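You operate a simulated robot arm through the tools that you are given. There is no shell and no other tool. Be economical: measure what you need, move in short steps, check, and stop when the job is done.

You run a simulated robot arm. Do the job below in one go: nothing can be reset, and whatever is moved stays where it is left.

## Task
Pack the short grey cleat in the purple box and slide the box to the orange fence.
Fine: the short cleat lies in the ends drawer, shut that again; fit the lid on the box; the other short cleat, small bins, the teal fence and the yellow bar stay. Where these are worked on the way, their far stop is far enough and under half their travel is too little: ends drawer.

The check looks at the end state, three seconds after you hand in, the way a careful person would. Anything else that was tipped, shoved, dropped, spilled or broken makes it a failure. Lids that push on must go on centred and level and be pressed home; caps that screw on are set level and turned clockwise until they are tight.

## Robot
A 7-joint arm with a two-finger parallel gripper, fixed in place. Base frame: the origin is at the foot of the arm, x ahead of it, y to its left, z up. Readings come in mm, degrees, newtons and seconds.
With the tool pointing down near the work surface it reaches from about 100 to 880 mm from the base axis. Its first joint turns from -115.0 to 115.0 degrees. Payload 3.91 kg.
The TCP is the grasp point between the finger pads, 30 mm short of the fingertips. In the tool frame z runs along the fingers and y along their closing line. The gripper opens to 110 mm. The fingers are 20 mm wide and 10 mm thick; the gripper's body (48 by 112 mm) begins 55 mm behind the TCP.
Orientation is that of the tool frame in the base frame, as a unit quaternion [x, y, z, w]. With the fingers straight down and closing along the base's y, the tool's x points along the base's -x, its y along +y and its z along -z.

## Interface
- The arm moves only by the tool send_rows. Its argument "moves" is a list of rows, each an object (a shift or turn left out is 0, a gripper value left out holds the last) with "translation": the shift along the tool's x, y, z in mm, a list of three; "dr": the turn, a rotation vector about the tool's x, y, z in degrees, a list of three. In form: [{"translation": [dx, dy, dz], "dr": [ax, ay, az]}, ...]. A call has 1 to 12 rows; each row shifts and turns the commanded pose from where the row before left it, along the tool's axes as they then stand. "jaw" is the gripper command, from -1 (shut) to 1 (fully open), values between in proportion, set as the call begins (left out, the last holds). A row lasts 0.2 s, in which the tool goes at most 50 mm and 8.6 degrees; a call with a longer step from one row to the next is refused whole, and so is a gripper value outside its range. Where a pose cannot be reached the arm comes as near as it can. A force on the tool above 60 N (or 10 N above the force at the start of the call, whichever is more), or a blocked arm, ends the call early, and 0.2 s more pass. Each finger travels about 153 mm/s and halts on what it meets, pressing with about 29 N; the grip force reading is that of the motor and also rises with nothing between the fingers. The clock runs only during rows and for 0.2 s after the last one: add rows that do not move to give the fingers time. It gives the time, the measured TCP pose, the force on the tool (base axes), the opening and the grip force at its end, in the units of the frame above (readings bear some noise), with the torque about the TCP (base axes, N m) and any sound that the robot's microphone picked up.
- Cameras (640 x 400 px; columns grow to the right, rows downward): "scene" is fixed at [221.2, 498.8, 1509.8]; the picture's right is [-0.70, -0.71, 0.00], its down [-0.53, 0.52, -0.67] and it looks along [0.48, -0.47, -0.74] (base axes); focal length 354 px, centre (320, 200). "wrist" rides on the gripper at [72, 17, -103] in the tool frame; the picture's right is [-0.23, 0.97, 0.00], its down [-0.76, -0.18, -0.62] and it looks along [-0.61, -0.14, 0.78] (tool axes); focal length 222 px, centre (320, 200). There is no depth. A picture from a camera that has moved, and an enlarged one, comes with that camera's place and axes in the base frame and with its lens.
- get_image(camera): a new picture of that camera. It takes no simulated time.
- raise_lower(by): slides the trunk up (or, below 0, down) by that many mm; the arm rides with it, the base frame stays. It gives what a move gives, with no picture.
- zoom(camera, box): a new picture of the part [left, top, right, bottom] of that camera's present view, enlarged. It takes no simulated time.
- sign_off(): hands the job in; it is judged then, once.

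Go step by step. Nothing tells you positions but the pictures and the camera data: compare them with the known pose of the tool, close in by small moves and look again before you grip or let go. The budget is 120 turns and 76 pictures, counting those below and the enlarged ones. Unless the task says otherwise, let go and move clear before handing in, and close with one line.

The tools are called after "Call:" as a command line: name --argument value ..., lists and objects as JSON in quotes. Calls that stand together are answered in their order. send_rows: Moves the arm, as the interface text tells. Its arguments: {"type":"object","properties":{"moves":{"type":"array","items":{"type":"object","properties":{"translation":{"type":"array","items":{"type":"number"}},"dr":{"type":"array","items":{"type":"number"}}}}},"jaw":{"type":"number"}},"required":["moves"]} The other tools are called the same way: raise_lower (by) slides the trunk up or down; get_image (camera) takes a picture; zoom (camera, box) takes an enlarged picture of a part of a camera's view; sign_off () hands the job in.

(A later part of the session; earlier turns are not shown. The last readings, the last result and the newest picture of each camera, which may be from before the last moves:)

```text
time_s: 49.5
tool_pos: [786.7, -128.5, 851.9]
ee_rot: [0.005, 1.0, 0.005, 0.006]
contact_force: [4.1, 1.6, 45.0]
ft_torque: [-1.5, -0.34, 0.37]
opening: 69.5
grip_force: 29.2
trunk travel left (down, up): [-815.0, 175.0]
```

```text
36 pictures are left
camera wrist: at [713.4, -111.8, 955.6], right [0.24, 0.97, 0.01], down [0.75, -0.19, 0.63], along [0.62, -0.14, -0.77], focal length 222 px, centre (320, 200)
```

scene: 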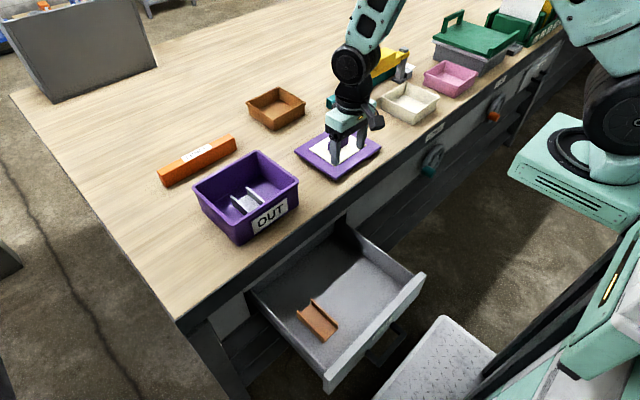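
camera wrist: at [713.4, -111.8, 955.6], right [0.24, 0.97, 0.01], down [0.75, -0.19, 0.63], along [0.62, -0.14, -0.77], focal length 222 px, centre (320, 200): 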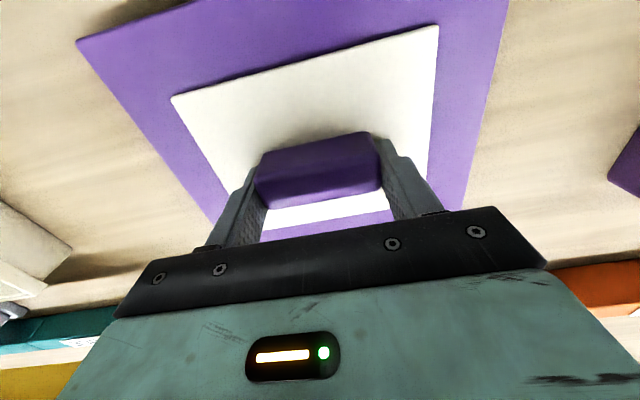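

I've gripped the handle at 69.5 mm, with the tips resting on the lid's plate at z≈821. I'll lift and carry it over the box.

Call:
send_rows --moves '[{"translation": [0, 0, -4]}, {"translation": [0, 0, -10]}, {"translation": [0, 0, -30]}, {"translation": [0, 0, -40]}, {"translation": [0, 0, -40]}, {"translation": [0, 0, -25]}, {}]'

Call:
zoom --camera "scene" --box '[180, 60, 420, 210]'

```text
time_s: 51.1
tool_pos: [784.0, -129.9, 995.8]
ee_rot: [0.005, 1.0, 0.003, 0.002]
contact_force: [0.2, 0.0, -1.8]
ft_torque: [0.01, -0.03, -0.04]
opening: 69.5
grip_force: 29.1
trunk travel left (down, up): [-815.0, 175.0]
```

```text
2.67 times, centred on (300, 135) of scene
camera zoom: at [221.2, 498.8, 1509.8], right [-0.7, -0.71, 0.0], down [-0.53, 0.52, -0.67], along [0.48, -0.47, -0.74], focal length 944 px, centre (373, 373)
```

zoom: 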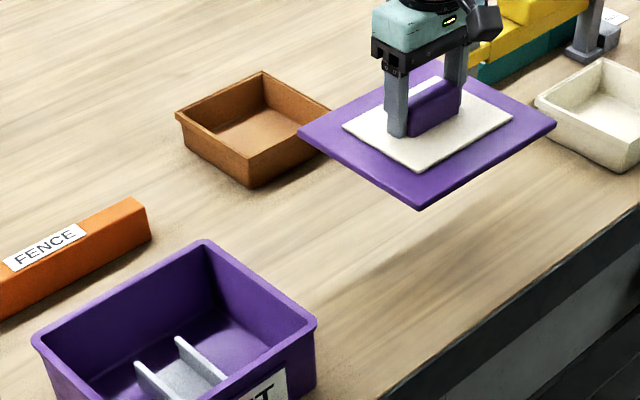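

Call:
send_rows --moves '[{"translation": [-8, 47, 0]}, {"translation": [0, 47, 0]}, {"translation": [0, 47, 0]}, {"translation": [0, 47, 0]}, {"translation": [0, 47, 0]}, {"translation": [0, 47, 0]}, {"translation": [0, 48, 0]}, {"translation": [0, 0, 30]}, {"translation": [0, 0, 20]}, {}]'

Call:
zoom --camera "scene" --box '[150, 110, 326, 250]'

Call:
get_image --camera "wrist"

```text
time_s: 53.3
tool_pos: [796.4, 199.9, 950.9]
ee_rot: [0.006, 1.0, 0.004, 0.002]
contact_force: [-0.5, 0.0, -1.0]
ft_torque: [-0.02, -0.02, 0.0]
opening: 69.9
grip_force: 29.0
trunk travel left (down, up): [-815.0, 175.0]
```

```text
2.86 times, centred on (238, 180) of scene
camera zoom: at [221.2, 498.8, 1509.8], right [-0.7, -0.71, 0.0], down [-0.53, 0.52, -0.67], along [0.48, -0.47, -0.74], focal length 1012 px, centre (554, 257)
```

zoom: 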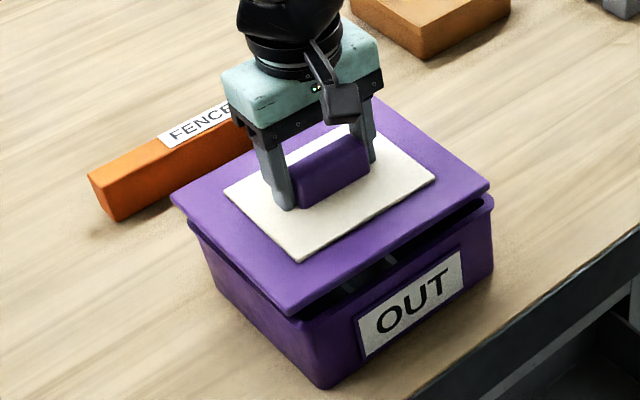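

```text
33 pictures are left
camera wrist: at [723.3, 216.7, 1054.1], right [0.24, 0.97, 0.01], down [0.76, -0.19, 0.63], along [0.61, -0.14, -0.78], focal length 222 px, centre (320, 200)
```

wrist: 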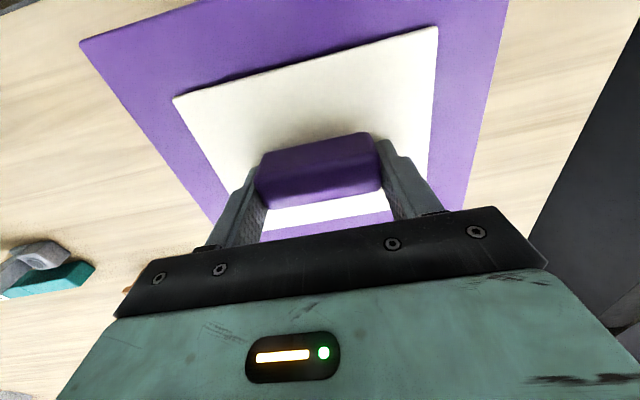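

The lid hovers about 8 mm above the rim. I'll zoom in to judge the alignment.

Call:
zoom --camera "scene" --box '[200, 150, 328, 230]'

Call:
zoom --camera "scene" --box '[180, 150, 260, 250]'

```text
5.00 times, centred on (264, 190) of scene
camera zoom: at [221.2, 498.8, 1509.8], right [-0.7, -0.71, 0.0], down [-0.53, 0.52, -0.67], along [0.48, -0.47, -0.74], focal length 1771 px, centre (600, 250)
```

zoom: 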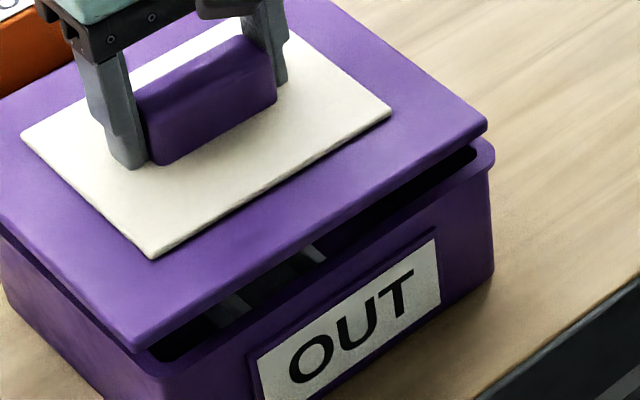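

```text
4.00 times, centred on (220, 200) of scene
camera zoom: at [221.2, 498.8, 1509.8], right [-0.7, -0.71, 0.0], down [-0.53, 0.52, -0.67], along [0.48, -0.47, -0.74], focal length 1417 px, centre (720, 200)
```

zoom: 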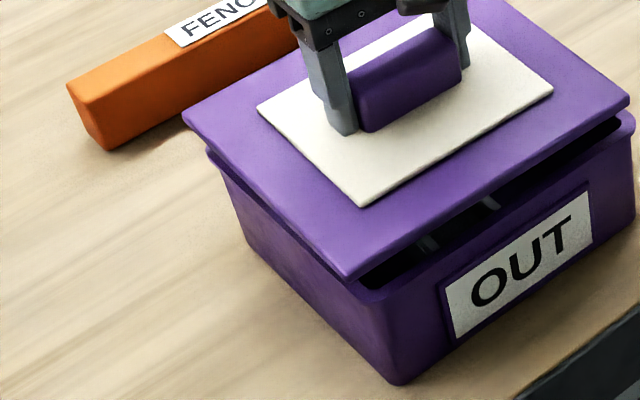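

The lid looks about 5 mm too far in +x and +y relative to the rim. I'll correct that, lower a little, and look again.

Call:
send_rows --moves '[{"translation": [5, -4.5, 0]}, {"translation": [0, 0, 4]}, {"translation": [0, 0, 3]}, {}]'

Call:
zoom --camera "scene" --box '[180, 140, 308, 240]'

```text
time_s: 54.3
tool_pos: [790.4, 196.2, 941.6]
ee_rot: [0.005, 1.0, 0.004, 0.003]
contact_force: [-0.3, -0.2, -2.5]
ft_torque: [-0.03, 0.02, -0.01]
opening: 69.9
grip_force: 28.7
trunk travel left (down, up): [-815.0, 175.0]
```

```text
4.00 times, centred on (244, 190) of scene
camera zoom: at [221.2, 498.8, 1509.8], right [-0.7, -0.71, 0.0], down [-0.53, 0.52, -0.67], along [0.48, -0.47, -0.74], focal length 1417 px, centre (624, 240)
```

zoom: 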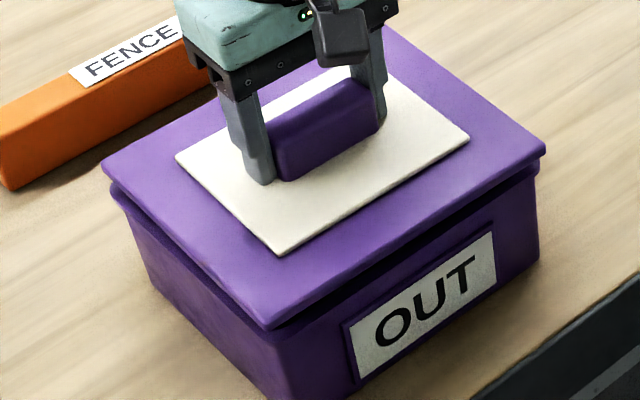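

The overhangs left and right now match. I'll lower slowly and watch the force.

Call:
send_rows --moves '[{"translation": [0, 0, 2]}, {"translation": [0, 0, 2]}, {}]'

Call:
send_rows --moves '[{"translation": [0, 0, 1.5]}, {"translation": [0, 0, 1.5]}, {}]'

Call:
send_rows --moves '[{"translation": [0, 0, 1.5]}, {"translation": [0, 0, 1.5]}, {}]'

Call:
zoom --camera "scene" --box '[180, 140, 308, 240]'

```text
time_s: 55.1
tool_pos: [790.2, 195.5, 937.9]
ee_rot: [0.006, 1.0, 0.004, 0.003]
contact_force: [0.2, -0.1, -1.3]
ft_torque: [-0.02, -0.01, 0.0]
opening: 69.8
grip_force: 29.2
trunk travel left (down, up): [-815.0, 175.0]
```

```text
time_s: 55.9
tool_pos: [791.4, 195.2, 934.5]
ee_rot: [0.005, 1.0, 0.003, 0.003]
contact_force: [1.3, 0.8, -1.0]
ft_torque: [0.0, -0.02, 0.03]
opening: 69.8
grip_force: 29.1
trunk travel left (down, up): [-815.0, 175.0]
```

```text
time_s: 56.7
tool_pos: [792.1, 195.8, 931.2]
ee_rot: [0.005, 1.0, 0.003, 0.003]
contact_force: [-0.3, -0.2, -1.6]
ft_torque: [0.0, 0.02, 0.02]
opening: 69.7
grip_force: 29.4
trunk travel left (down, up): [-815.0, 175.0]
```

```text
4.00 times, centred on (244, 190) of scene
camera zoom: at [221.2, 498.8, 1509.8], right [-0.7, -0.71, 0.0], down [-0.53, 0.52, -0.67], along [0.48, -0.47, -0.74], focal length 1417 px, centre (624, 240)
```

zoom: 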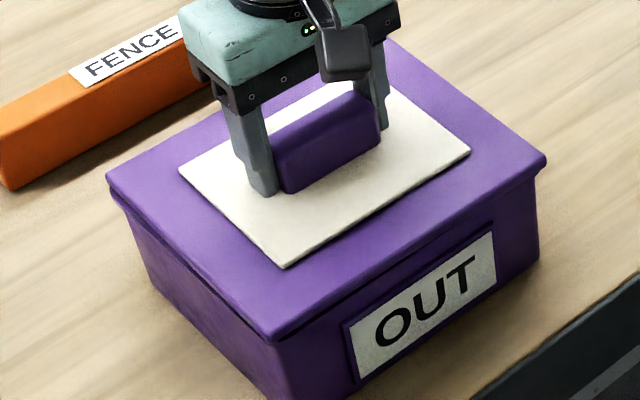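

It is nearly seated with no side force. I'll continue down.

Call:
send_rows --moves '[{"translation": [0, 0, 1.5]}, {"translation": [0, 0, 1.5]}, {}]'

Call:
send_rows --moves '[{"translation": [0, 0, 1.5]}, {"translation": [0, 0, 1.5]}, {}]'

```text
time_s: 57.5
tool_pos: [791.9, 194.7, 930.0]
ee_rot: [0.005, 1.0, 0.004, 0.003]
contact_force: [-1.8, 0.4, 9.6]
ft_torque: [-1.09, 0.63, -0.14]
opening: 69.8
grip_force: 28.9
trunk travel left (down, up): [-815.0, 175.0]
```

```text
time_s: 58.3
tool_pos: [789.8, 195.7, 929.8]
ee_rot: [0.005, 1.0, 0.004, 0.006]
contact_force: [-3.6, -2.3, 38.4]
ft_torque: [-2.09, 1.05, -0.26]
opening: 69.8
grip_force: 28.7
trunk travel left (down, up): [-815.0, 175.0]
```

Call:
zoom --camera "scene" --box '[180, 140, 308, 240]'

Call:
zoom --camera "scene" --box '[250, 150, 314, 200]'

```text
4.00 times, centred on (244, 190) of scene
camera zoom: at [221.2, 498.8, 1509.8], right [-0.7, -0.71, 0.0], down [-0.53, 0.52, -0.67], along [0.48, -0.47, -0.74], focal length 1417 px, centre (624, 240)
```

zoom: 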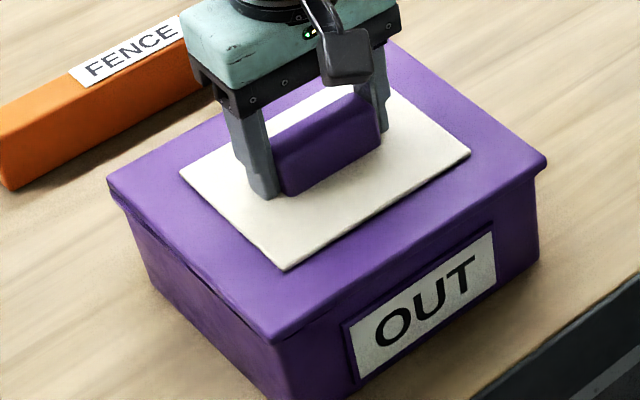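

```text
8.00 times, centred on (282, 175) of scene
camera zoom: at [221.2, 498.8, 1509.8], right [-0.7, -0.71, 0.0], down [-0.53, 0.52, -0.67], along [0.48, -0.47, -0.74], focal length 2833 px, centre (624, 400)
```

zoom: 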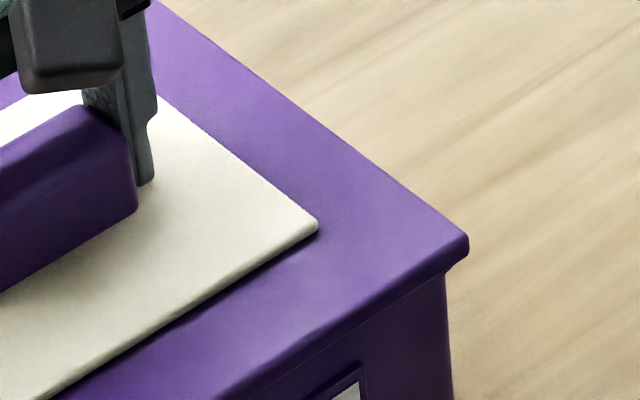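

It looks nearly home. I'll press down through the fingertips, which rest on the plate on both sides of the handle.

Call:
send_rows --moves '[{"translation": [0, 0, 1]}, {"translation": [0, 0, 1]}, {}]'

```text
time_s: 59.1
tool_pos: [791.7, 195.0, 929.3]
ee_rot: [0.006, 1.0, 0.005, 0.007]
contact_force: [-9.1, -4.9, 52.7]
ft_torque: [-2.62, 1.15, -0.32]
opening: 69.8
grip_force: 29.0
trunk travel left (down, up): [-815.0, 175.0]
```

Call:
send_rows --moves '[{"translation": [0, 0, 1.5]}, {"translation": [0, 0, 1.5]}, {"translation": [0, 0, 2]}, {}]'

Call:
zoom --camera "scene" --box '[180, 160, 244, 240]'

```text
time_s: 59.6
tool_pos: [793.9, 197.9, 929.1]
ee_rot: [0.005, 1.0, 0.005, 0.008]
contact_force: [0.0, 0.0, 22.3]
ft_torque: [-2.13, 0.97, -0.25]
opening: 69.8
grip_force: 29.1
trunk travel left (down, up): [-815.0, 175.0]
stopped in row 2: the force on the tool passed its limit at 65 N (the readings are from after the stop); the commanded pose is now the measured one
```

```text
5.00 times, centred on (212, 200) of scene
camera zoom: at [221.2, 498.8, 1509.8], right [-0.7, -0.71, 0.0], down [-0.53, 0.52, -0.67], along [0.48, -0.47, -0.74], focal length 1771 px, centre (860, 200)
```

zoom: 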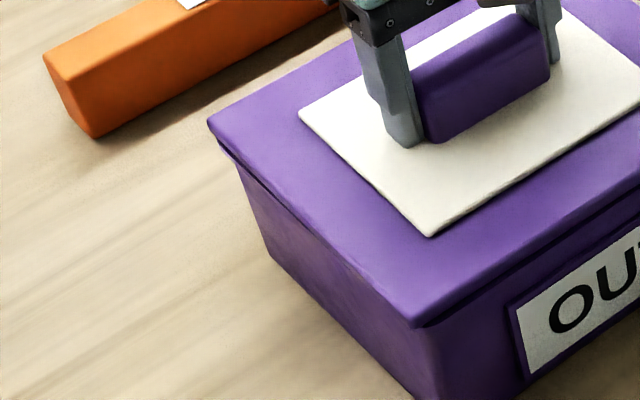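

The lid seems seated on the rim. I'll release, rise, and inspect how level it is.

Call:
send_rows --moves '[{"translation": [0, 0, -1]}, {}]' --jaw 0.75

Call:
send_rows --moves '[{"translation": [0, 0, -20]}, {"translation": [0, 0, -30]}, {"translation": [0, 0, -40]}, {"translation": [45, 0, 0]}, {"translation": [45, 0, 0]}, {}]'

Call:
get_image --camera "wrist"

Call:
zoom --camera "scene" --box '[180, 140, 308, 240]'

```text
time_s: 60.2
tool_pos: [795.2, 198.3, 930.8]
ee_rot: [0.005, 1.0, 0.006, 0.008]
contact_force: [4.5, 9.0, 23.6]
ft_torque: [-0.86, 0.07, 0.17]
opening: 91.4
grip_force: 0.0
trunk travel left (down, up): [-815.0, 175.0]
```

```text
time_s: 61.6
tool_pos: [702.7, 196.3, 1018.2]
ee_rot: [0.006, 1.0, 0.005, 0.005]
contact_force: [-0.3, 0.1, 0.3]
ft_torque: [-0.04, 0.01, 0.01]
opening: 96.6
grip_force: 0.0
trunk travel left (down, up): [-815.0, 175.0]
```

```text
25 pictures are left
camera wrist: at [628.3, 213.2, 1121.5], right [0.24, 0.97, 0.01], down [0.75, -0.19, 0.63], along [0.61, -0.14, -0.78], focal length 222 px, centre (320, 200)
```

wrist: 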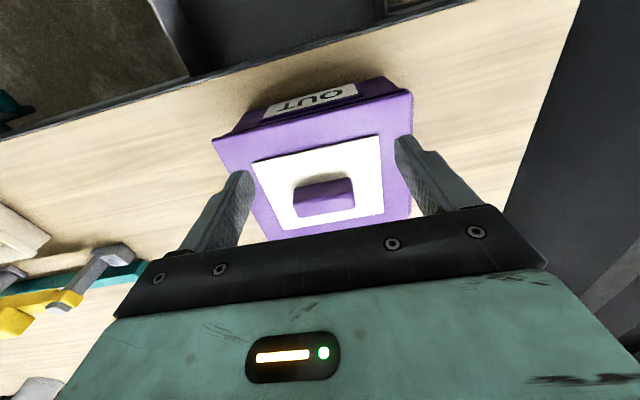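

```text
4.00 times, centred on (244, 190) of scene
camera zoom: at [221.2, 498.8, 1509.8], right [-0.7, -0.71, 0.0], down [-0.53, 0.52, -0.67], along [0.48, -0.47, -0.74], focal length 1417 px, centre (624, 240)
```

zoom: 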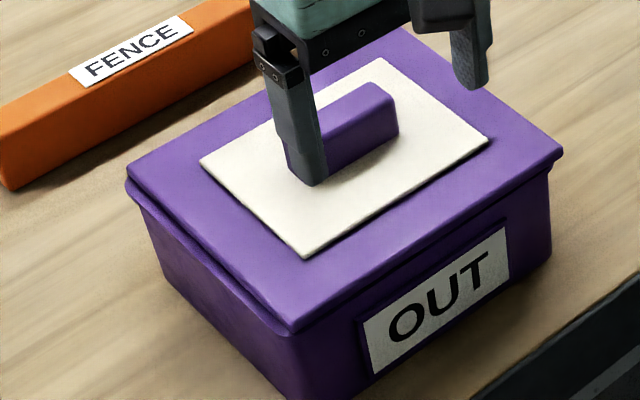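

The box shifted slightly and the lid now looks a little off to one side. I'll look closer at the seam.

Call:
zoom --camera "scene" --box '[200, 175, 264, 235]'

Call:
zoom --camera "scene" --box '[254, 160, 318, 220]'

Call:
zoom --camera "wrist" --box '[190, 60, 430, 220]'

```text
6.67 times, centred on (232, 205) of scene
camera zoom: at [221.2, 498.8, 1509.8], right [-0.7, -0.71, 0.0], down [-0.53, 0.52, -0.67], along [0.48, -0.47, -0.74], focal length 2361 px, centre (907, 167)
```

zoom: 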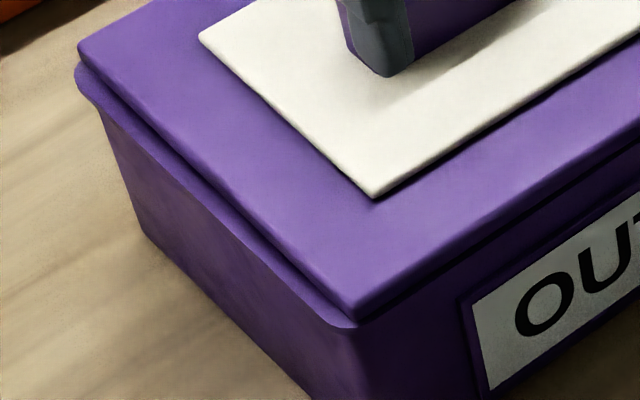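

```text
6.67 times, centred on (286, 190) of scene
camera zoom: at [221.2, 498.8, 1509.8], right [-0.7, -0.71, 0.0], down [-0.53, 0.52, -0.67], along [0.48, -0.47, -0.74], focal length 2361 px, centre (547, 267)
```

zoom: 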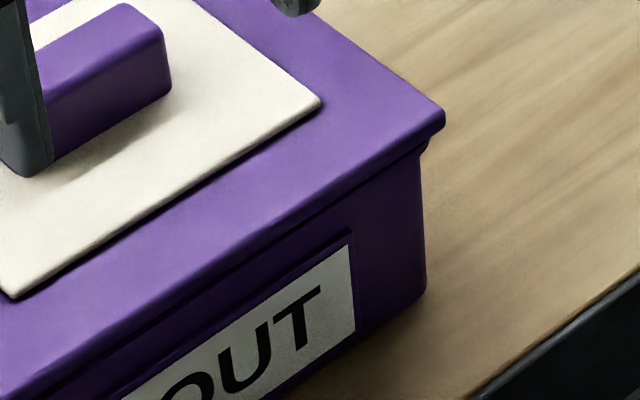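

```text
2.50 times, centred on (310, 140) of wrist
camera zoom: at [628.3, 213.2, 1121.5], right [0.24, 0.97, 0.01], down [0.75, -0.19, 0.63], along [0.61, -0.14, -0.78], focal length 555 px, centre (345, 350)
```

zoom: 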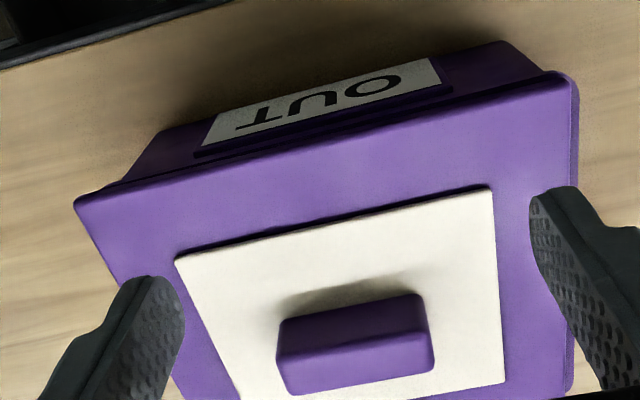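

The pressed −y fingertip dragged the lid about 6 mm toward −y when the fingers opened. I'll re-grip the handle without touching the plate, recentre the lid, and then press from above with closed fingers.

Call:
send_rows --moves '[{"translation": [-40, -6, 0]}, {"translation": [-41, -7, 0]}, {"translation": [0, 0, 40]}, {"translation": [0, 0, 25]}, {"translation": [0, 0, 18]}, {}]' --jaw 0.8

Call:
get_image --camera "wrist"

```text
time_s: 63.0
tool_pos: [785.6, 183.3, 934.1]
ee_rot: [0.005, 1.0, 0.005, 0.006]
contact_force: [0.2, -0.3, 0.9]
ft_torque: [0.0, -0.01, -0.01]
opening: 99.1
grip_force: 0.0
trunk travel left (down, up): [-815.0, 175.0]
```

```text
20 pictures are left
camera wrist: at [711.4, 199.7, 1038.3], right [0.24, 0.97, 0.01], down [0.75, -0.19, 0.63], along [0.61, -0.14, -0.78], focal length 222 px, centre (320, 200)
```

wrist: 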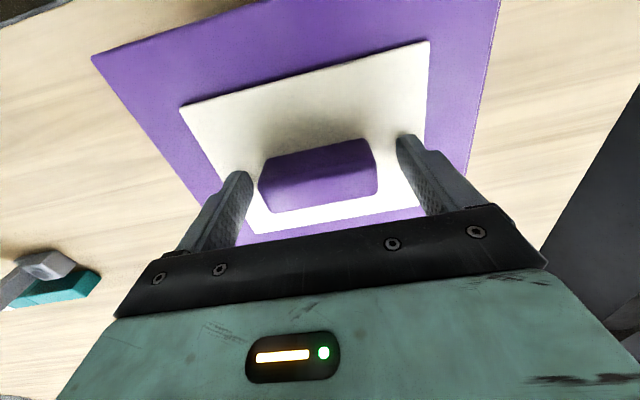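

I'll level the tool's small tilt first, then grip the handle.

Call:
send_rows --moves '[{"dr": [0.57, 0.6, -0.6]}, {}]'

Call:
send_rows --moves '[{}, {}, {}]' --jaw -1

Call:
send_rows --moves '[{"translation": [0, 0, -2]}, {"translation": [0, 0, -2]}, {}]'

Call:
zoom --camera "scene" --box '[180, 140, 308, 240]'

```text
time_s: 63.6
tool_pos: [785.4, 183.0, 935.9]
ee_rot: [0.0, 1.0, 0.0, 0.0]
contact_force: [0.7, 0.0, -0.7]
ft_torque: [0.02, -0.01, -0.02]
opening: 98.9
grip_force: 0.1
trunk travel left (down, up): [-815.0, 175.0]
```

```text
time_s: 64.4
tool_pos: [783.5, 182.4, 933.8]
ee_rot: [0.0, 1.0, 0.0, 0.0]
contact_force: [0.8, 1.3, 1.0]
ft_torque: [-0.19, 0.04, 0.01]
opening: 69.7
grip_force: 29.3
trunk travel left (down, up): [-815.0, 175.0]
```

```text
time_s: 65.2
tool_pos: [785.2, 182.6, 939.8]
ee_rot: [0.0, 1.0, 0.0, 0.0]
contact_force: [-0.7, -1.4, -0.7]
ft_torque: [-0.01, 0.02, -0.04]
opening: 69.8
grip_force: 28.9
trunk travel left (down, up): [-815.0, 175.0]
```

```text
4.00 times, centred on (244, 190) of scene
camera zoom: at [221.2, 498.8, 1509.8], right [-0.7, -0.71, 0.0], down [-0.53, 0.52, -0.67], along [0.48, -0.47, -0.74], focal length 1417 px, centre (624, 240)
```

zoom: 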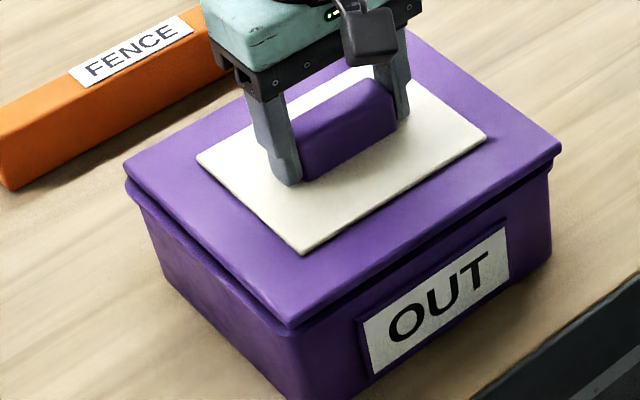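

Call:
send_rows --moves '[{"translation": [0, 5, 0]}, {}]'

Call:
zoom --camera "scene" --box '[186, 140, 314, 230]'

```text
time_s: 65.8
tool_pos: [782.8, 187.6, 939.3]
ee_rot: [0.001, 1.0, 0.0, 0.0]
contact_force: [0.1, -0.7, -0.6]
ft_torque: [-0.01, -0.01, 0.0]
opening: 69.7
grip_force: 29.0
trunk travel left (down, up): [-815.0, 175.0]
```

```text
4.44 times, centred on (250, 185) of scene
camera zoom: at [221.2, 498.8, 1509.8], right [-0.7, -0.71, 0.0], down [-0.53, 0.52, -0.67], along [0.48, -0.47, -0.74], focal length 1574 px, centre (631, 267)
```

zoom: 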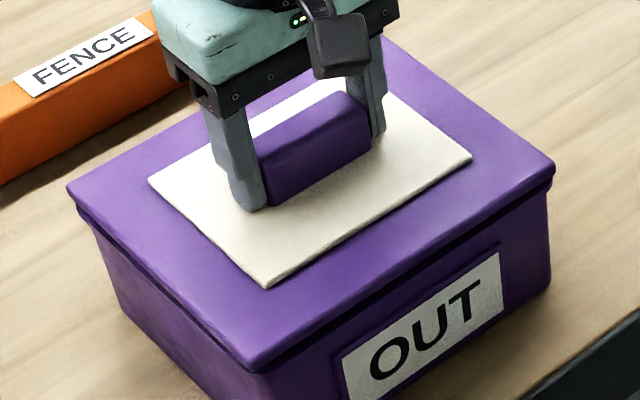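

Nearly symmetric, so I'll back off 1.5 mm in y and lower until light contact.

Call:
send_rows --moves '[{"translation": [0, -1.5, 0]}, {"translation": [0, 0, 2]}, {"translation": [0, 0, 2]}, {}]'

Call:
send_rows --moves '[{"translation": [0, 0, 1.5]}, {"translation": [0, 0, 1]}, {}]'

```text
time_s: 66.8
tool_pos: [783.9, 186.6, 936.2]
ee_rot: [0.001, 1.0, -0.001, 0.0]
contact_force: [0.8, -0.6, -1.4]
ft_torque: [0.01, 0.01, -0.01]
opening: 69.6
grip_force: 29.0
trunk travel left (down, up): [-815.0, 175.0]
```

```text
time_s: 67.6
tool_pos: [784.4, 186.7, 935.1]
ee_rot: [0.0, 1.0, 0.001, 0.001]
contact_force: [-2.8, -0.9, 18.3]
ft_torque: [-0.14, 0.6, -0.18]
opening: 69.7
grip_force: 28.7
trunk travel left (down, up): [-815.0, 175.0]
```

Call:
send_rows --moves '[{"translation": [0, 0, 1.5]}, {"translation": [0, 0, 1.5]}, {}]'

```text
time_s: 68.4
tool_pos: [785.4, 186.7, 932.3]
ee_rot: [0.001, 1.0, 0.001, 0.001]
contact_force: [2.3, -0.4, 25.2]
ft_torque: [-0.11, -0.06, -0.25]
opening: 69.7
grip_force: 29.1
trunk travel left (down, up): [-815.0, 175.0]
```

The lid gave way another ~3 mm and the torque is balanced. I'll press on.

Call:
send_rows --moves '[{"translation": [0, 0, 1.5]}, {"translation": [0, 0, 1.5]}, {}]'

Call:
send_rows --moves '[{"translation": [0, 0, 1]}, {"translation": [0, 0, 1]}, {}]'

```text
time_s: 69.2
tool_pos: [784.1, 187.1, 930.7]
ee_rot: [0.0, 1.0, 0.001, 0.003]
contact_force: [1.6, -0.6, 38.8]
ft_torque: [-0.73, 0.63, -0.29]
opening: 69.6
grip_force: 28.5
trunk travel left (down, up): [-815.0, 175.0]
```

```text
time_s: 70.0
tool_pos: [784.9, 186.4, 930.2]
ee_rot: [0.0, 1.0, 0.002, 0.003]
contact_force: [-3.3, -5.5, 52.1]
ft_torque: [-1.32, 0.95, -0.12]
opening: 69.6
grip_force: 29.1
trunk travel left (down, up): [-815.0, 175.0]
```

Now I'll unload, release without dragging, rise, and look.

Call:
send_rows --moves '[{"translation": [0, 0, -2]}, {"translation": [0, 0, -1]}, {}]'

```text
time_s: 70.8
tool_pos: [785.9, 186.4, 930.6]
ee_rot: [0.0, 1.0, 0.0, 0.002]
contact_force: [3.7, -1.8, 31.6]
ft_torque: [-0.64, -0.98, 0.01]
opening: 69.9
grip_force: 29.3
trunk travel left (down, up): [-815.0, 175.0]
```

Call:
send_rows --moves '[{"translation": [0, 0, -1.5]}, {"translation": [0, 0, -1]}, {}]'

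```text
time_s: 71.6
tool_pos: [784.6, 186.2, 929.5]
ee_rot: [0.0, 1.0, 0.0, 0.0]
contact_force: [5.0, -1.1, 14.9]
ft_torque: [0.21, -0.93, -0.15]
opening: 69.6
grip_force: 28.9
trunk travel left (down, up): [-815.0, 175.0]
```

Call:
send_rows --moves '[{"translation": [0, 0, -1.5]}, {}]'

Call:
send_rows --moves '[{"translation": [0, 0, -0.7]}, {}]'

```text
time_s: 72.2
tool_pos: [783.7, 185.7, 930.1]
ee_rot: [0.0, 1.0, -0.001, -0.001]
contact_force: [0.7, 1.3, 1.7]
ft_torque: [0.34, -0.32, -0.06]
opening: 69.6
grip_force: 28.6
trunk travel left (down, up): [-815.0, 175.0]
```

```text
time_s: 72.8
tool_pos: [785.3, 185.5, 932.8]
ee_rot: [-0.001, 1.0, -0.001, -0.001]
contact_force: [-0.4, -0.5, -0.9]
ft_torque: [-0.01, -0.02, 0.0]
opening: 69.8
grip_force: 29.1
trunk travel left (down, up): [-815.0, 175.0]
```

Call:
send_rows --moves '[{}, {}, {}]' --jaw 0.75

Call:
send_rows --moves '[{"translation": [0, 0, -15]}, {"translation": [0, 0, -25]}, {"translation": [0, 0, -25]}, {}]'

Call:
send_rows --moves '[{}, {}, {}, {}]' --jaw -1

Call:
zoom --camera "scene" --box '[186, 150, 314, 240]'

```text
time_s: 73.6
tool_pos: [784.2, 187.7, 931.7]
ee_rot: [0.0, 1.0, -0.001, 0.0]
contact_force: [0.7, -0.1, -0.2]
ft_torque: [-0.01, 0.0, -0.03]
opening: 96.3
grip_force: 0.2
trunk travel left (down, up): [-815.0, 175.0]
```

```text
time_s: 74.6
tool_pos: [783.6, 186.2, 997.7]
ee_rot: [0.0, 1.0, 0.0, 0.0]
contact_force: [0.7, -0.3, 0.2]
ft_torque: [0.01, -0.03, 0.03]
opening: 96.3
grip_force: 0.1
trunk travel left (down, up): [-815.0, 175.0]
```

```text
time_s: 75.6
tool_pos: [783.9, 186.0, 997.0]
ee_rot: [0.001, 1.0, 0.0, 0.0]
contact_force: [-1.0, -0.4, 0.6]
ft_torque: [0.0, -0.03, 0.02]
opening: 0.2
grip_force: 29.3
trunk travel left (down, up): [-815.0, 175.0]
```

```text
4.44 times, centred on (250, 195) of scene
camera zoom: at [221.2, 498.8, 1509.8], right [-0.7, -0.71, 0.0], down [-0.53, 0.52, -0.67], along [0.48, -0.47, -0.74], focal length 1574 px, centre (631, 222)
```

zoom: 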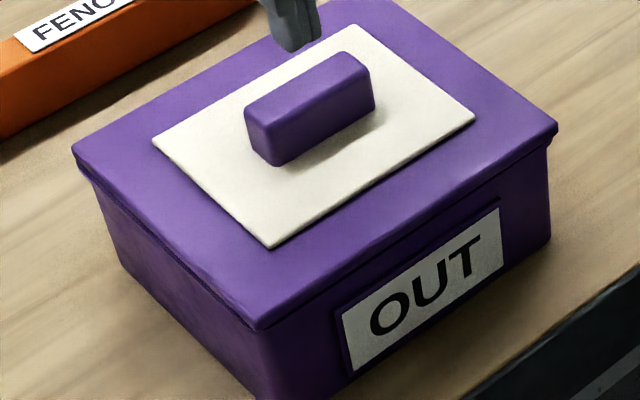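

The lid is centred and level. I'll press it home with the closed fingertips on the handle top.

Call:
send_rows --moves '[{"translation": [0, 0, 15]}, {"translation": [0, 0, 10]}, {"translation": [0, 0, 4]}, {"translation": [0, 0, 3]}, {"translation": [0, 0, 3]}, {"translation": [0, 0, 3]}, {"translation": [0, 0, 3]}, {"translation": [0, 0, 3]}, {"translation": [0, 0, 3]}, {"translation": [0, 0, 3]}]'

```text
time_s: 77.3
tool_pos: [787.7, 188.2, 966.1]
ee_rot: [0.001, 1.0, 0.004, 0.008]
contact_force: [1.1, 1.0, 21.8]
ft_torque: [-0.01, 0.19, 0.04]
opening: 0.1
grip_force: 29.3
trunk travel left (down, up): [-815.0, 175.0]
stopped in row 8: the force on the tool passed its limit at 64 N (the readings are from after the stop); the commanded pose is now the measured one
```

Call:
send_rows --moves '[{"translation": [0, 0, 2]}, {"translation": [0, 0, 2]}, {"translation": [0, 0, 2]}, {"translation": [0, 0, 2]}]'

Call:
zoom --camera "scene" --box '[186, 150, 314, 240]'

```text
time_s: 78.1
tool_pos: [791.6, 189.6, 965.3]
ee_rot: [0.0, 1.0, 0.005, 0.012]
contact_force: [-1.7, -0.8, 20.6]
ft_torque: [-0.04, 0.22, 0.08]
opening: 0.1
grip_force: 28.9
trunk travel left (down, up): [-815.0, 175.0]
stopped in row 4: the force on the tool passed its limit at 62 N (the readings are from after the stop); the commanded pose is now the measured one
```

```text
4.44 times, centred on (250, 195) of scene
camera zoom: at [221.2, 498.8, 1509.8], right [-0.7, -0.71, 0.0], down [-0.53, 0.52, -0.67], along [0.48, -0.47, -0.74], focal length 1574 px, centre (631, 222)
```

zoom: 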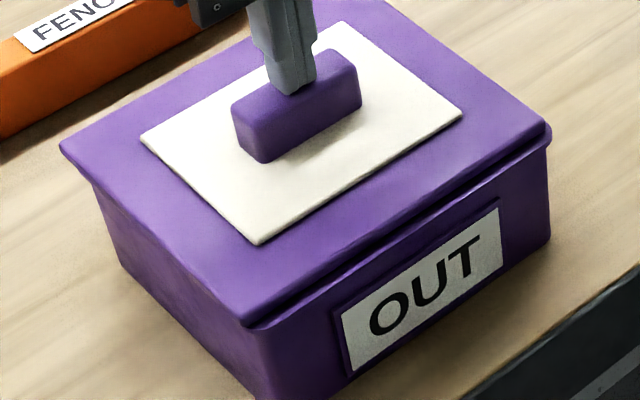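

Pressing drifted the arm and the lid slid a few mm. I'll rise and look closely at the seam to see whether the plug is really in.

Call:
send_rows --moves '[{"translation": [0, 0, -20]}, {"translation": [25, 0, -40]}, {"translation": [40, 0, 0]}, {"translation": [40, 0, 0]}, {"translation": [40, 0, 0], "dr": [0, 0, 0]}, {}]'

Call:
zoom --camera "scene" --box '[230, 170, 310, 230]'

Call:
zoom --camera "wrist" --box '[200, 60, 440, 220]'

```text
time_s: 79.5
tool_pos: [642.6, 187.9, 1019.0]
ee_rot: [0.001, 1.0, 0.004, 0.008]
contact_force: [-0.6, 0.1, 0.0]
ft_torque: [0.0, -0.03, 0.0]
opening: 0.0
grip_force: 28.8
trunk travel left (down, up): [-815.0, 175.0]
```

```text
6.67 times, centred on (270, 200) of scene
camera zoom: at [221.2, 498.8, 1509.8], right [-0.7, -0.71, 0.0], down [-0.53, 0.52, -0.67], along [0.48, -0.47, -0.74], focal length 2361 px, centre (653, 200)
```

zoom: 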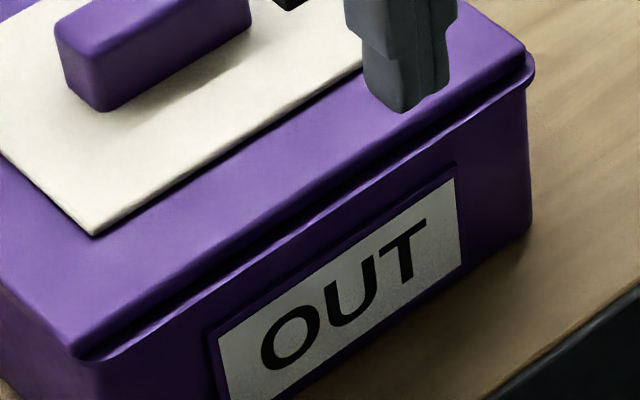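

```text
2.50 times, centred on (320, 140) of wrist
camera zoom: at [568.6, 205.0, 1122.8], right [0.23, 0.97, 0.01], down [0.75, -0.18, 0.63], along [0.62, -0.14, -0.77], focal length 555 px, centre (320, 350)
```

zoom: 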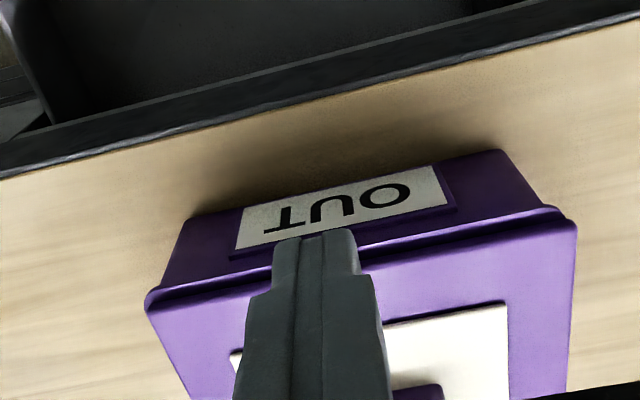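

The lid is flush on the rim but off by about 5 mm in +x. I'll re-grip it, recentre it, and set it down without hard pressing.

Call:
send_rows --moves '[{"dr": [0.46, 0.92, 0]}, {"translation": [-49, 2, 0]}, {"translation": [-49, 0, 0]}, {"translation": [-48, 0, 0]}, {"translation": [0, 0, 40]}, {"translation": [0, 0, 30]}, {"translation": [0, 0, 13]}, {}]' --jaw 0.8

Call:
send_rows --moves '[{}, {}, {}]' --jaw -1

Call:
send_rows --moves '[{"translation": [0, 0, -2]}, {"translation": [5, -1, 0]}, {}]'

Call:
zoom --camera "scene" --box '[186, 150, 314, 240]'

```text
time_s: 81.3
tool_pos: [790.5, 190.9, 937.0]
ee_rot: [0.0, 1.0, -0.001, 0.0]
contact_force: [0.2, 0.6, 0.0]
ft_torque: [0.01, 0.03, 0.0]
opening: 98.9
grip_force: 0.0
trunk travel left (down, up): [-815.0, 175.0]
```

```text
time_s: 82.1
tool_pos: [790.8, 191.7, 937.8]
ee_rot: [0.0, 1.0, 0.0, 0.0]
contact_force: [0.5, 0.9, 1.0]
ft_torque: [-0.17, -0.09, 0.08]
opening: 69.7
grip_force: 29.4
trunk travel left (down, up): [-815.0, 175.0]
```

```text
time_s: 82.9
tool_pos: [784.9, 191.4, 937.9]
ee_rot: [0.001, 1.0, -0.002, 0.0]
contact_force: [-1.3, -0.9, 0.1]
ft_torque: [0.0, 0.0, -0.01]
opening: 70.2
grip_force: 29.2
trunk travel left (down, up): [-815.0, 175.0]
```

```text
4.44 times, centred on (250, 195) of scene
camera zoom: at [221.2, 498.8, 1509.8], right [-0.7, -0.71, 0.0], down [-0.53, 0.52, -0.67], along [0.48, -0.47, -0.74], focal length 1574 px, centre (631, 222)
```

zoom: 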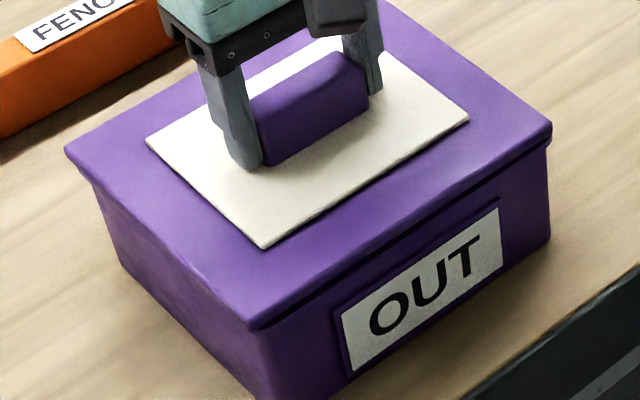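

A small correction is left, about −2.3 mm in x and −2 mm in y. Then I'll set it down.

Call:
send_rows --moves '[{"translation": [2.3, -2, 0]}, {"translation": [0, 0, 1.5]}, {"translation": [0, 0, 1]}, {}]'

Call:
zoom --camera "scene" --box '[186, 150, 314, 240]'

```text
time_s: 83.9
tool_pos: [782.2, 187.7, 937.3]
ee_rot: [0.0, 1.0, 0.0, 0.0]
contact_force: [0.1, 0.2, 0.0]
ft_torque: [-0.11, -0.07, -0.05]
opening: 69.7
grip_force: 28.9
trunk travel left (down, up): [-815.0, 175.0]
```

```text
4.44 times, centred on (250, 195) of scene
camera zoom: at [221.2, 498.8, 1509.8], right [-0.7, -0.71, 0.0], down [-0.53, 0.52, -0.67], along [0.48, -0.47, -0.74], focal length 1574 px, centre (631, 222)
```

zoom: 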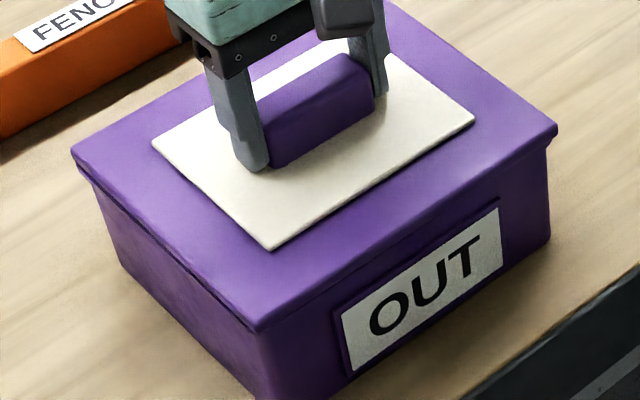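

The lid is centred again. While holding the handle I'll press straight down in small steps so it is seated, then unload.

Call:
send_rows --moves '[{"translation": [0, 0, 1.5]}, {"translation": [0, 0, 1.5]}, {"translation": [0, 0, 1]}, {}]'

Call:
send_rows --moves '[{"translation": [0, 0, 1.5]}, {"translation": [0, 0, 1.5]}, {}]'

```text
time_s: 84.9
tool_pos: [782.3, 187.8, 934.7]
ee_rot: [0.0, 1.0, 0.0, 0.002]
contact_force: [0.4, -1.8, 23.4]
ft_torque: [-0.14, -0.02, -0.14]
opening: 70.1
grip_force: 29.2
trunk travel left (down, up): [-815.0, 175.0]
```

```text
time_s: 85.7
tool_pos: [783.1, 188.6, 930.0]
ee_rot: [-0.001, 1.0, 0.0, 0.001]
contact_force: [5.6, 0.1, 23.9]
ft_torque: [-0.01, -0.15, -0.13]
opening: 69.9
grip_force: 29.2
trunk travel left (down, up): [-815.0, 175.0]
```

Call:
send_rows --moves '[{"translation": [0, 0, 1.5]}, {"translation": [0, 0, 1]}, {}]'

Call:
send_rows --moves '[{"translation": [0, 0, -1.5]}, {"translation": [0, 0, -1.5]}, {}]'

Call:
send_rows --moves '[{"translation": [0, 0, -0.8]}, {"translation": [0, 0, -0.8]}, {}]'

```text
time_s: 86.5
tool_pos: [782.8, 188.4, 930.9]
ee_rot: [0.0, 1.0, 0.0, 0.001]
contact_force: [1.2, -2.3, 37.3]
ft_torque: [-0.51, 0.67, 0.07]
opening: 69.5
grip_force: 28.6
trunk travel left (down, up): [-815.0, 175.0]
```

```text
time_s: 87.3
tool_pos: [782.7, 187.5, 930.3]
ee_rot: [-0.001, 1.0, 0.0, 0.001]
contact_force: [4.3, 0.7, 18.6]
ft_torque: [0.26, -1.0, -0.01]
opening: 69.7
grip_force: 28.8
trunk travel left (down, up): [-815.0, 175.0]
```

```text
time_s: 88.1
tool_pos: [782.3, 187.1, 930.6]
ee_rot: [0.0, 1.0, -0.001, -0.001]
contact_force: [0.9, 1.2, 2.8]
ft_torque: [0.54, -0.47, -0.03]
opening: 69.6
grip_force: 28.6
trunk travel left (down, up): [-815.0, 175.0]
```

Call:
send_rows --moves '[{"translation": [0, 0, -0.6]}, {}]'

Call:
send_rows --moves '[{}, {}, {}]' --jaw 0.75

Call:
send_rows --moves '[{"translation": [0, 0, -15]}, {"translation": [0, 0, -30]}, {"translation": [0, 0, -30]}, {"translation": [45, 0, 0]}, {"translation": [45, 0, 0]}, {"translation": [45, 0, 0]}, {"translation": [45, 0, 0]}]'

Call:
zoom --camera "scene" --box '[186, 150, 314, 240]'

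```text
time_s: 88.7
tool_pos: [781.2, 187.9, 931.7]
ee_rot: [-0.001, 1.0, -0.001, -0.001]
contact_force: [0.3, 0.5, -1.2]
ft_torque: [0.02, 0.02, 0.0]
opening: 69.6
grip_force: 29.3
trunk travel left (down, up): [-815.0, 175.0]
```

```text
time_s: 89.5
tool_pos: [782.9, 187.3, 932.0]
ee_rot: [-0.001, 1.0, 0.0, 0.0]
contact_force: [-0.1, 0.7, 0.6]
ft_torque: [0.02, -0.01, 0.02]
opening: 96.2
grip_force: 0.1
trunk travel left (down, up): [-815.0, 175.0]
```

```text
time_s: 91.1
tool_pos: [602.6, 187.5, 1006.6]
ee_rot: [0.001, 1.0, 0.0, 0.001]
contact_force: [0.6, -0.4, -0.2]
ft_torque: [0.01, 0.04, 0.01]
opening: 96.5
grip_force: 0.0
trunk travel left (down, up): [-815.0, 175.0]
```

```text
4.44 times, centred on (250, 195) of scene
camera zoom: at [221.2, 498.8, 1509.8], right [-0.7, -0.71, 0.0], down [-0.53, 0.52, -0.67], along [0.48, -0.47, -0.74], focal length 1574 px, centre (631, 222)
```

zoom: 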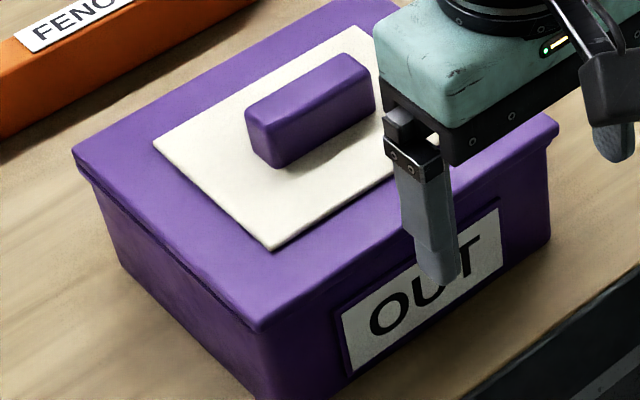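

The lid sits centred. Next I'll tilt the tool 20° forward so only the fingertips touch the box's front wall low down, below the lid, and approach it.

Call:
send_rows --moves '[{"dr": [0, -7, 0]}, {"dr": [0, -7, 0]}, {"dr": [0, -6, 0]}, {"translation": [-28, 0, 10]}, {"translation": [-28, 0, 10]}, {"translation": [13.1, 0, 36]}, {"translation": [13.1, 0, 36]}, {"translation": [13.1, 0, 36]}, {"translation": [13.1, 0, 36]}, {}]'

Call:
zoom --camera "scene" --box '[180, 120, 372, 270]'

```text
time_s: 93.3
tool_pos: [661.2, 186.0, 853.8]
ee_rot: [-0.001, 0.985, 0.0, 0.174]
contact_force: [0.1, 0.0, 0.1]
ft_torque: [-0.01, -0.02, 0.01]
opening: 96.2
grip_force: 0.1
trunk travel left (down, up): [-815.0, 175.0]
```

```text
2.67 times, centred on (276, 195) of scene
camera zoom: at [221.2, 498.8, 1509.8], right [-0.7, -0.71, 0.0], down [-0.53, 0.52, -0.67], along [0.48, -0.47, -0.74], focal length 944 px, centre (437, 213)
```

zoom: 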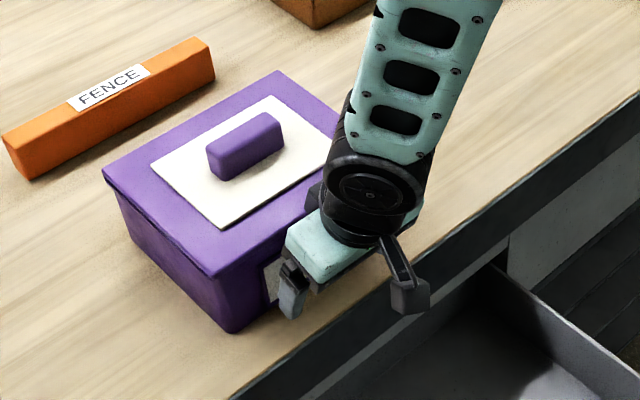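

In position. I'll push the box forward steadily.

Call:
send_rows --moves '[{"translation": [-6.6, 0, 2.4]}, {"translation": [-6.6, 0, 2.4]}, {"translation": [-4.7, 0, 1.7]}, {"translation": [-3.8, 0, 1.4]}, {"translation": [-3.8, 0, 1.4]}, {"translation": [-4.7, 0, 1.7]}, {"translation": [-5.6, 0, 2.05]}, {"translation": [-5.6, 0, 2.05]}, {"translation": [-5.6, 0, 2.05]}, {"translation": [-5.6, 0, 2.05]}, {"translation": [-5.6, 0, 2.05]}, {"translation": [-5.6, 0, 2.05]}]'

Call:
get_image --camera "scene"

```text
time_s: 95.9
tool_pos: [731.0, 186.7, 854.5]
ee_rot: [0.0, 0.985, -0.001, 0.173]
contact_force: [-1.1, -0.3, -0.8]
ft_torque: [0.02, -0.01, -0.02]
opening: 96.2
grip_force: 0.0
trunk travel left (down, up): [-815.0, 175.0]
```

```text
9 pictures are left
```

scene: 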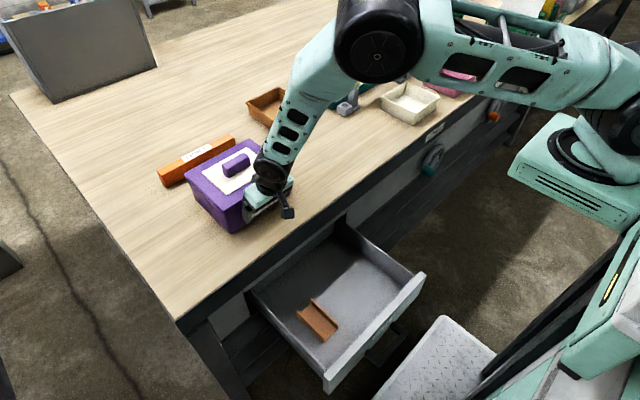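

The box is sliding squarely. I'll keep pushing.

Call:
send_rows --moves '[{"translation": [-5.6, 0, 2.05]}, {"translation": [-5.6, 0, 2.05]}, {"translation": [-5.6, 0, 2.05]}, {"translation": [-5.6, 0, 2.05]}, {"translation": [-5.6, 0, 2.05]}, {"translation": [-5.6, 0, 2.05]}, {"translation": [-5.6, 0, 2.05]}, {"translation": [-5.6, 0, 2.05]}, {"translation": [-5.6, 0, 2.05]}, {"translation": [-5.6, 0, 2.05]}]'

Call:
send_rows --moves '[{"translation": [-3.8, 0, 1.4]}, {"translation": [-3.8, 0, 1.4]}, {"translation": [-3.8, 0, 1.4]}, {"translation": [-2.8, 0, 1.0]}]'

Call:
zoom --camera "scene" --box '[140, 110, 300, 230]'

```text
time_s: 98.1
tool_pos: [790.7, 186.6, 854.2]
ee_rot: [0.0, 0.985, 0.0, 0.174]
contact_force: [-1.2, -0.5, 0.8]
ft_torque: [0.0, 0.01, -0.04]
opening: 96.5
grip_force: 0.1
trunk travel left (down, up): [-815.0, 175.0]
```

```text
time_s: 99.1
tool_pos: [805.0, 188.1, 854.9]
ee_rot: [0.0, 0.985, -0.001, 0.174]
contact_force: [-1.3, 0.0, 1.7]
ft_torque: [0.0, 0.0, 0.01]
opening: 96.3
grip_force: 0.1
trunk travel left (down, up): [-815.0, 175.0]
```

```text
3.33 times, centred on (220, 170) of scene
camera zoom: at [221.2, 498.8, 1509.8], right [-0.7, -0.71, 0.0], down [-0.53, 0.52, -0.67], along [0.48, -0.47, -0.74], focal length 1181 px, centre (653, 300)
```

zoom: 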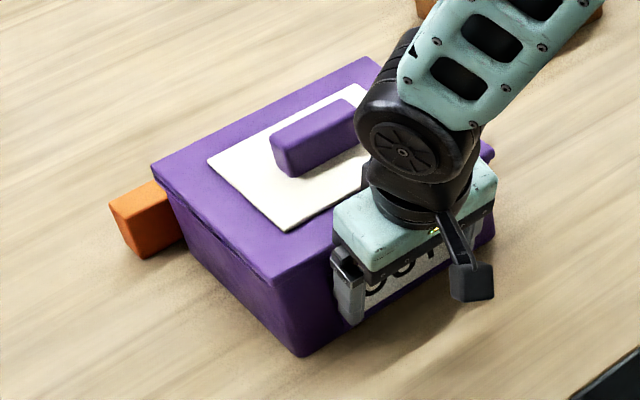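

It is close to the fence. I'll creep forward until contact shows.

Call:
send_rows --moves '[{"translation": [-1.9, 0, 0.7]}, {"translation": [-1.9, 0, 0.7]}, {"translation": [-1.9, 0, 0.7]}, {"translation": [-1.9, 0, 0.7]}, {"translation": [-1.9, 0, 0.7]}]'

Call:
send_rows --moves '[{"translation": [-1.4, 0, 0.5]}, {"translation": [-1.4, 0, 0.5]}, {"translation": [-1.4, 0, 0.5]}]'

Call:
send_rows --moves '[{"translation": [-1.4, 0, 0.5]}, {"translation": [-1.4, 0, 0.5]}, {"translation": [-1.4, 0, 0.5]}]'

```text
time_s: 100.3
tool_pos: [814.2, 187.1, 854.7]
ee_rot: [0.0, 0.985, 0.0, 0.174]
contact_force: [-1.7, -0.3, 0.1]
ft_torque: [-0.03, 0.05, -0.08]
opening: 96.2
grip_force: 0.1
trunk travel left (down, up): [-815.0, 175.0]
```

```text
time_s: 101.1
tool_pos: [819.7, 187.9, 854.8]
ee_rot: [0.0, 0.985, -0.001, 0.174]
contact_force: [-1.4, 0.4, 0.4]
ft_torque: [0.0, 0.06, -0.02]
opening: 96.1
grip_force: 0.1
trunk travel left (down, up): [-815.0, 175.0]
```

```text
time_s: 101.9
tool_pos: [820.7, 187.1, 855.6]
ee_rot: [0.001, 0.985, -0.001, 0.171]
contact_force: [-25.6, -2.2, 8.1]
ft_torque: [-0.19, 0.46, 0.0]
opening: 96.3
grip_force: 0.1
trunk travel left (down, up): [-815.0, 175.0]
```

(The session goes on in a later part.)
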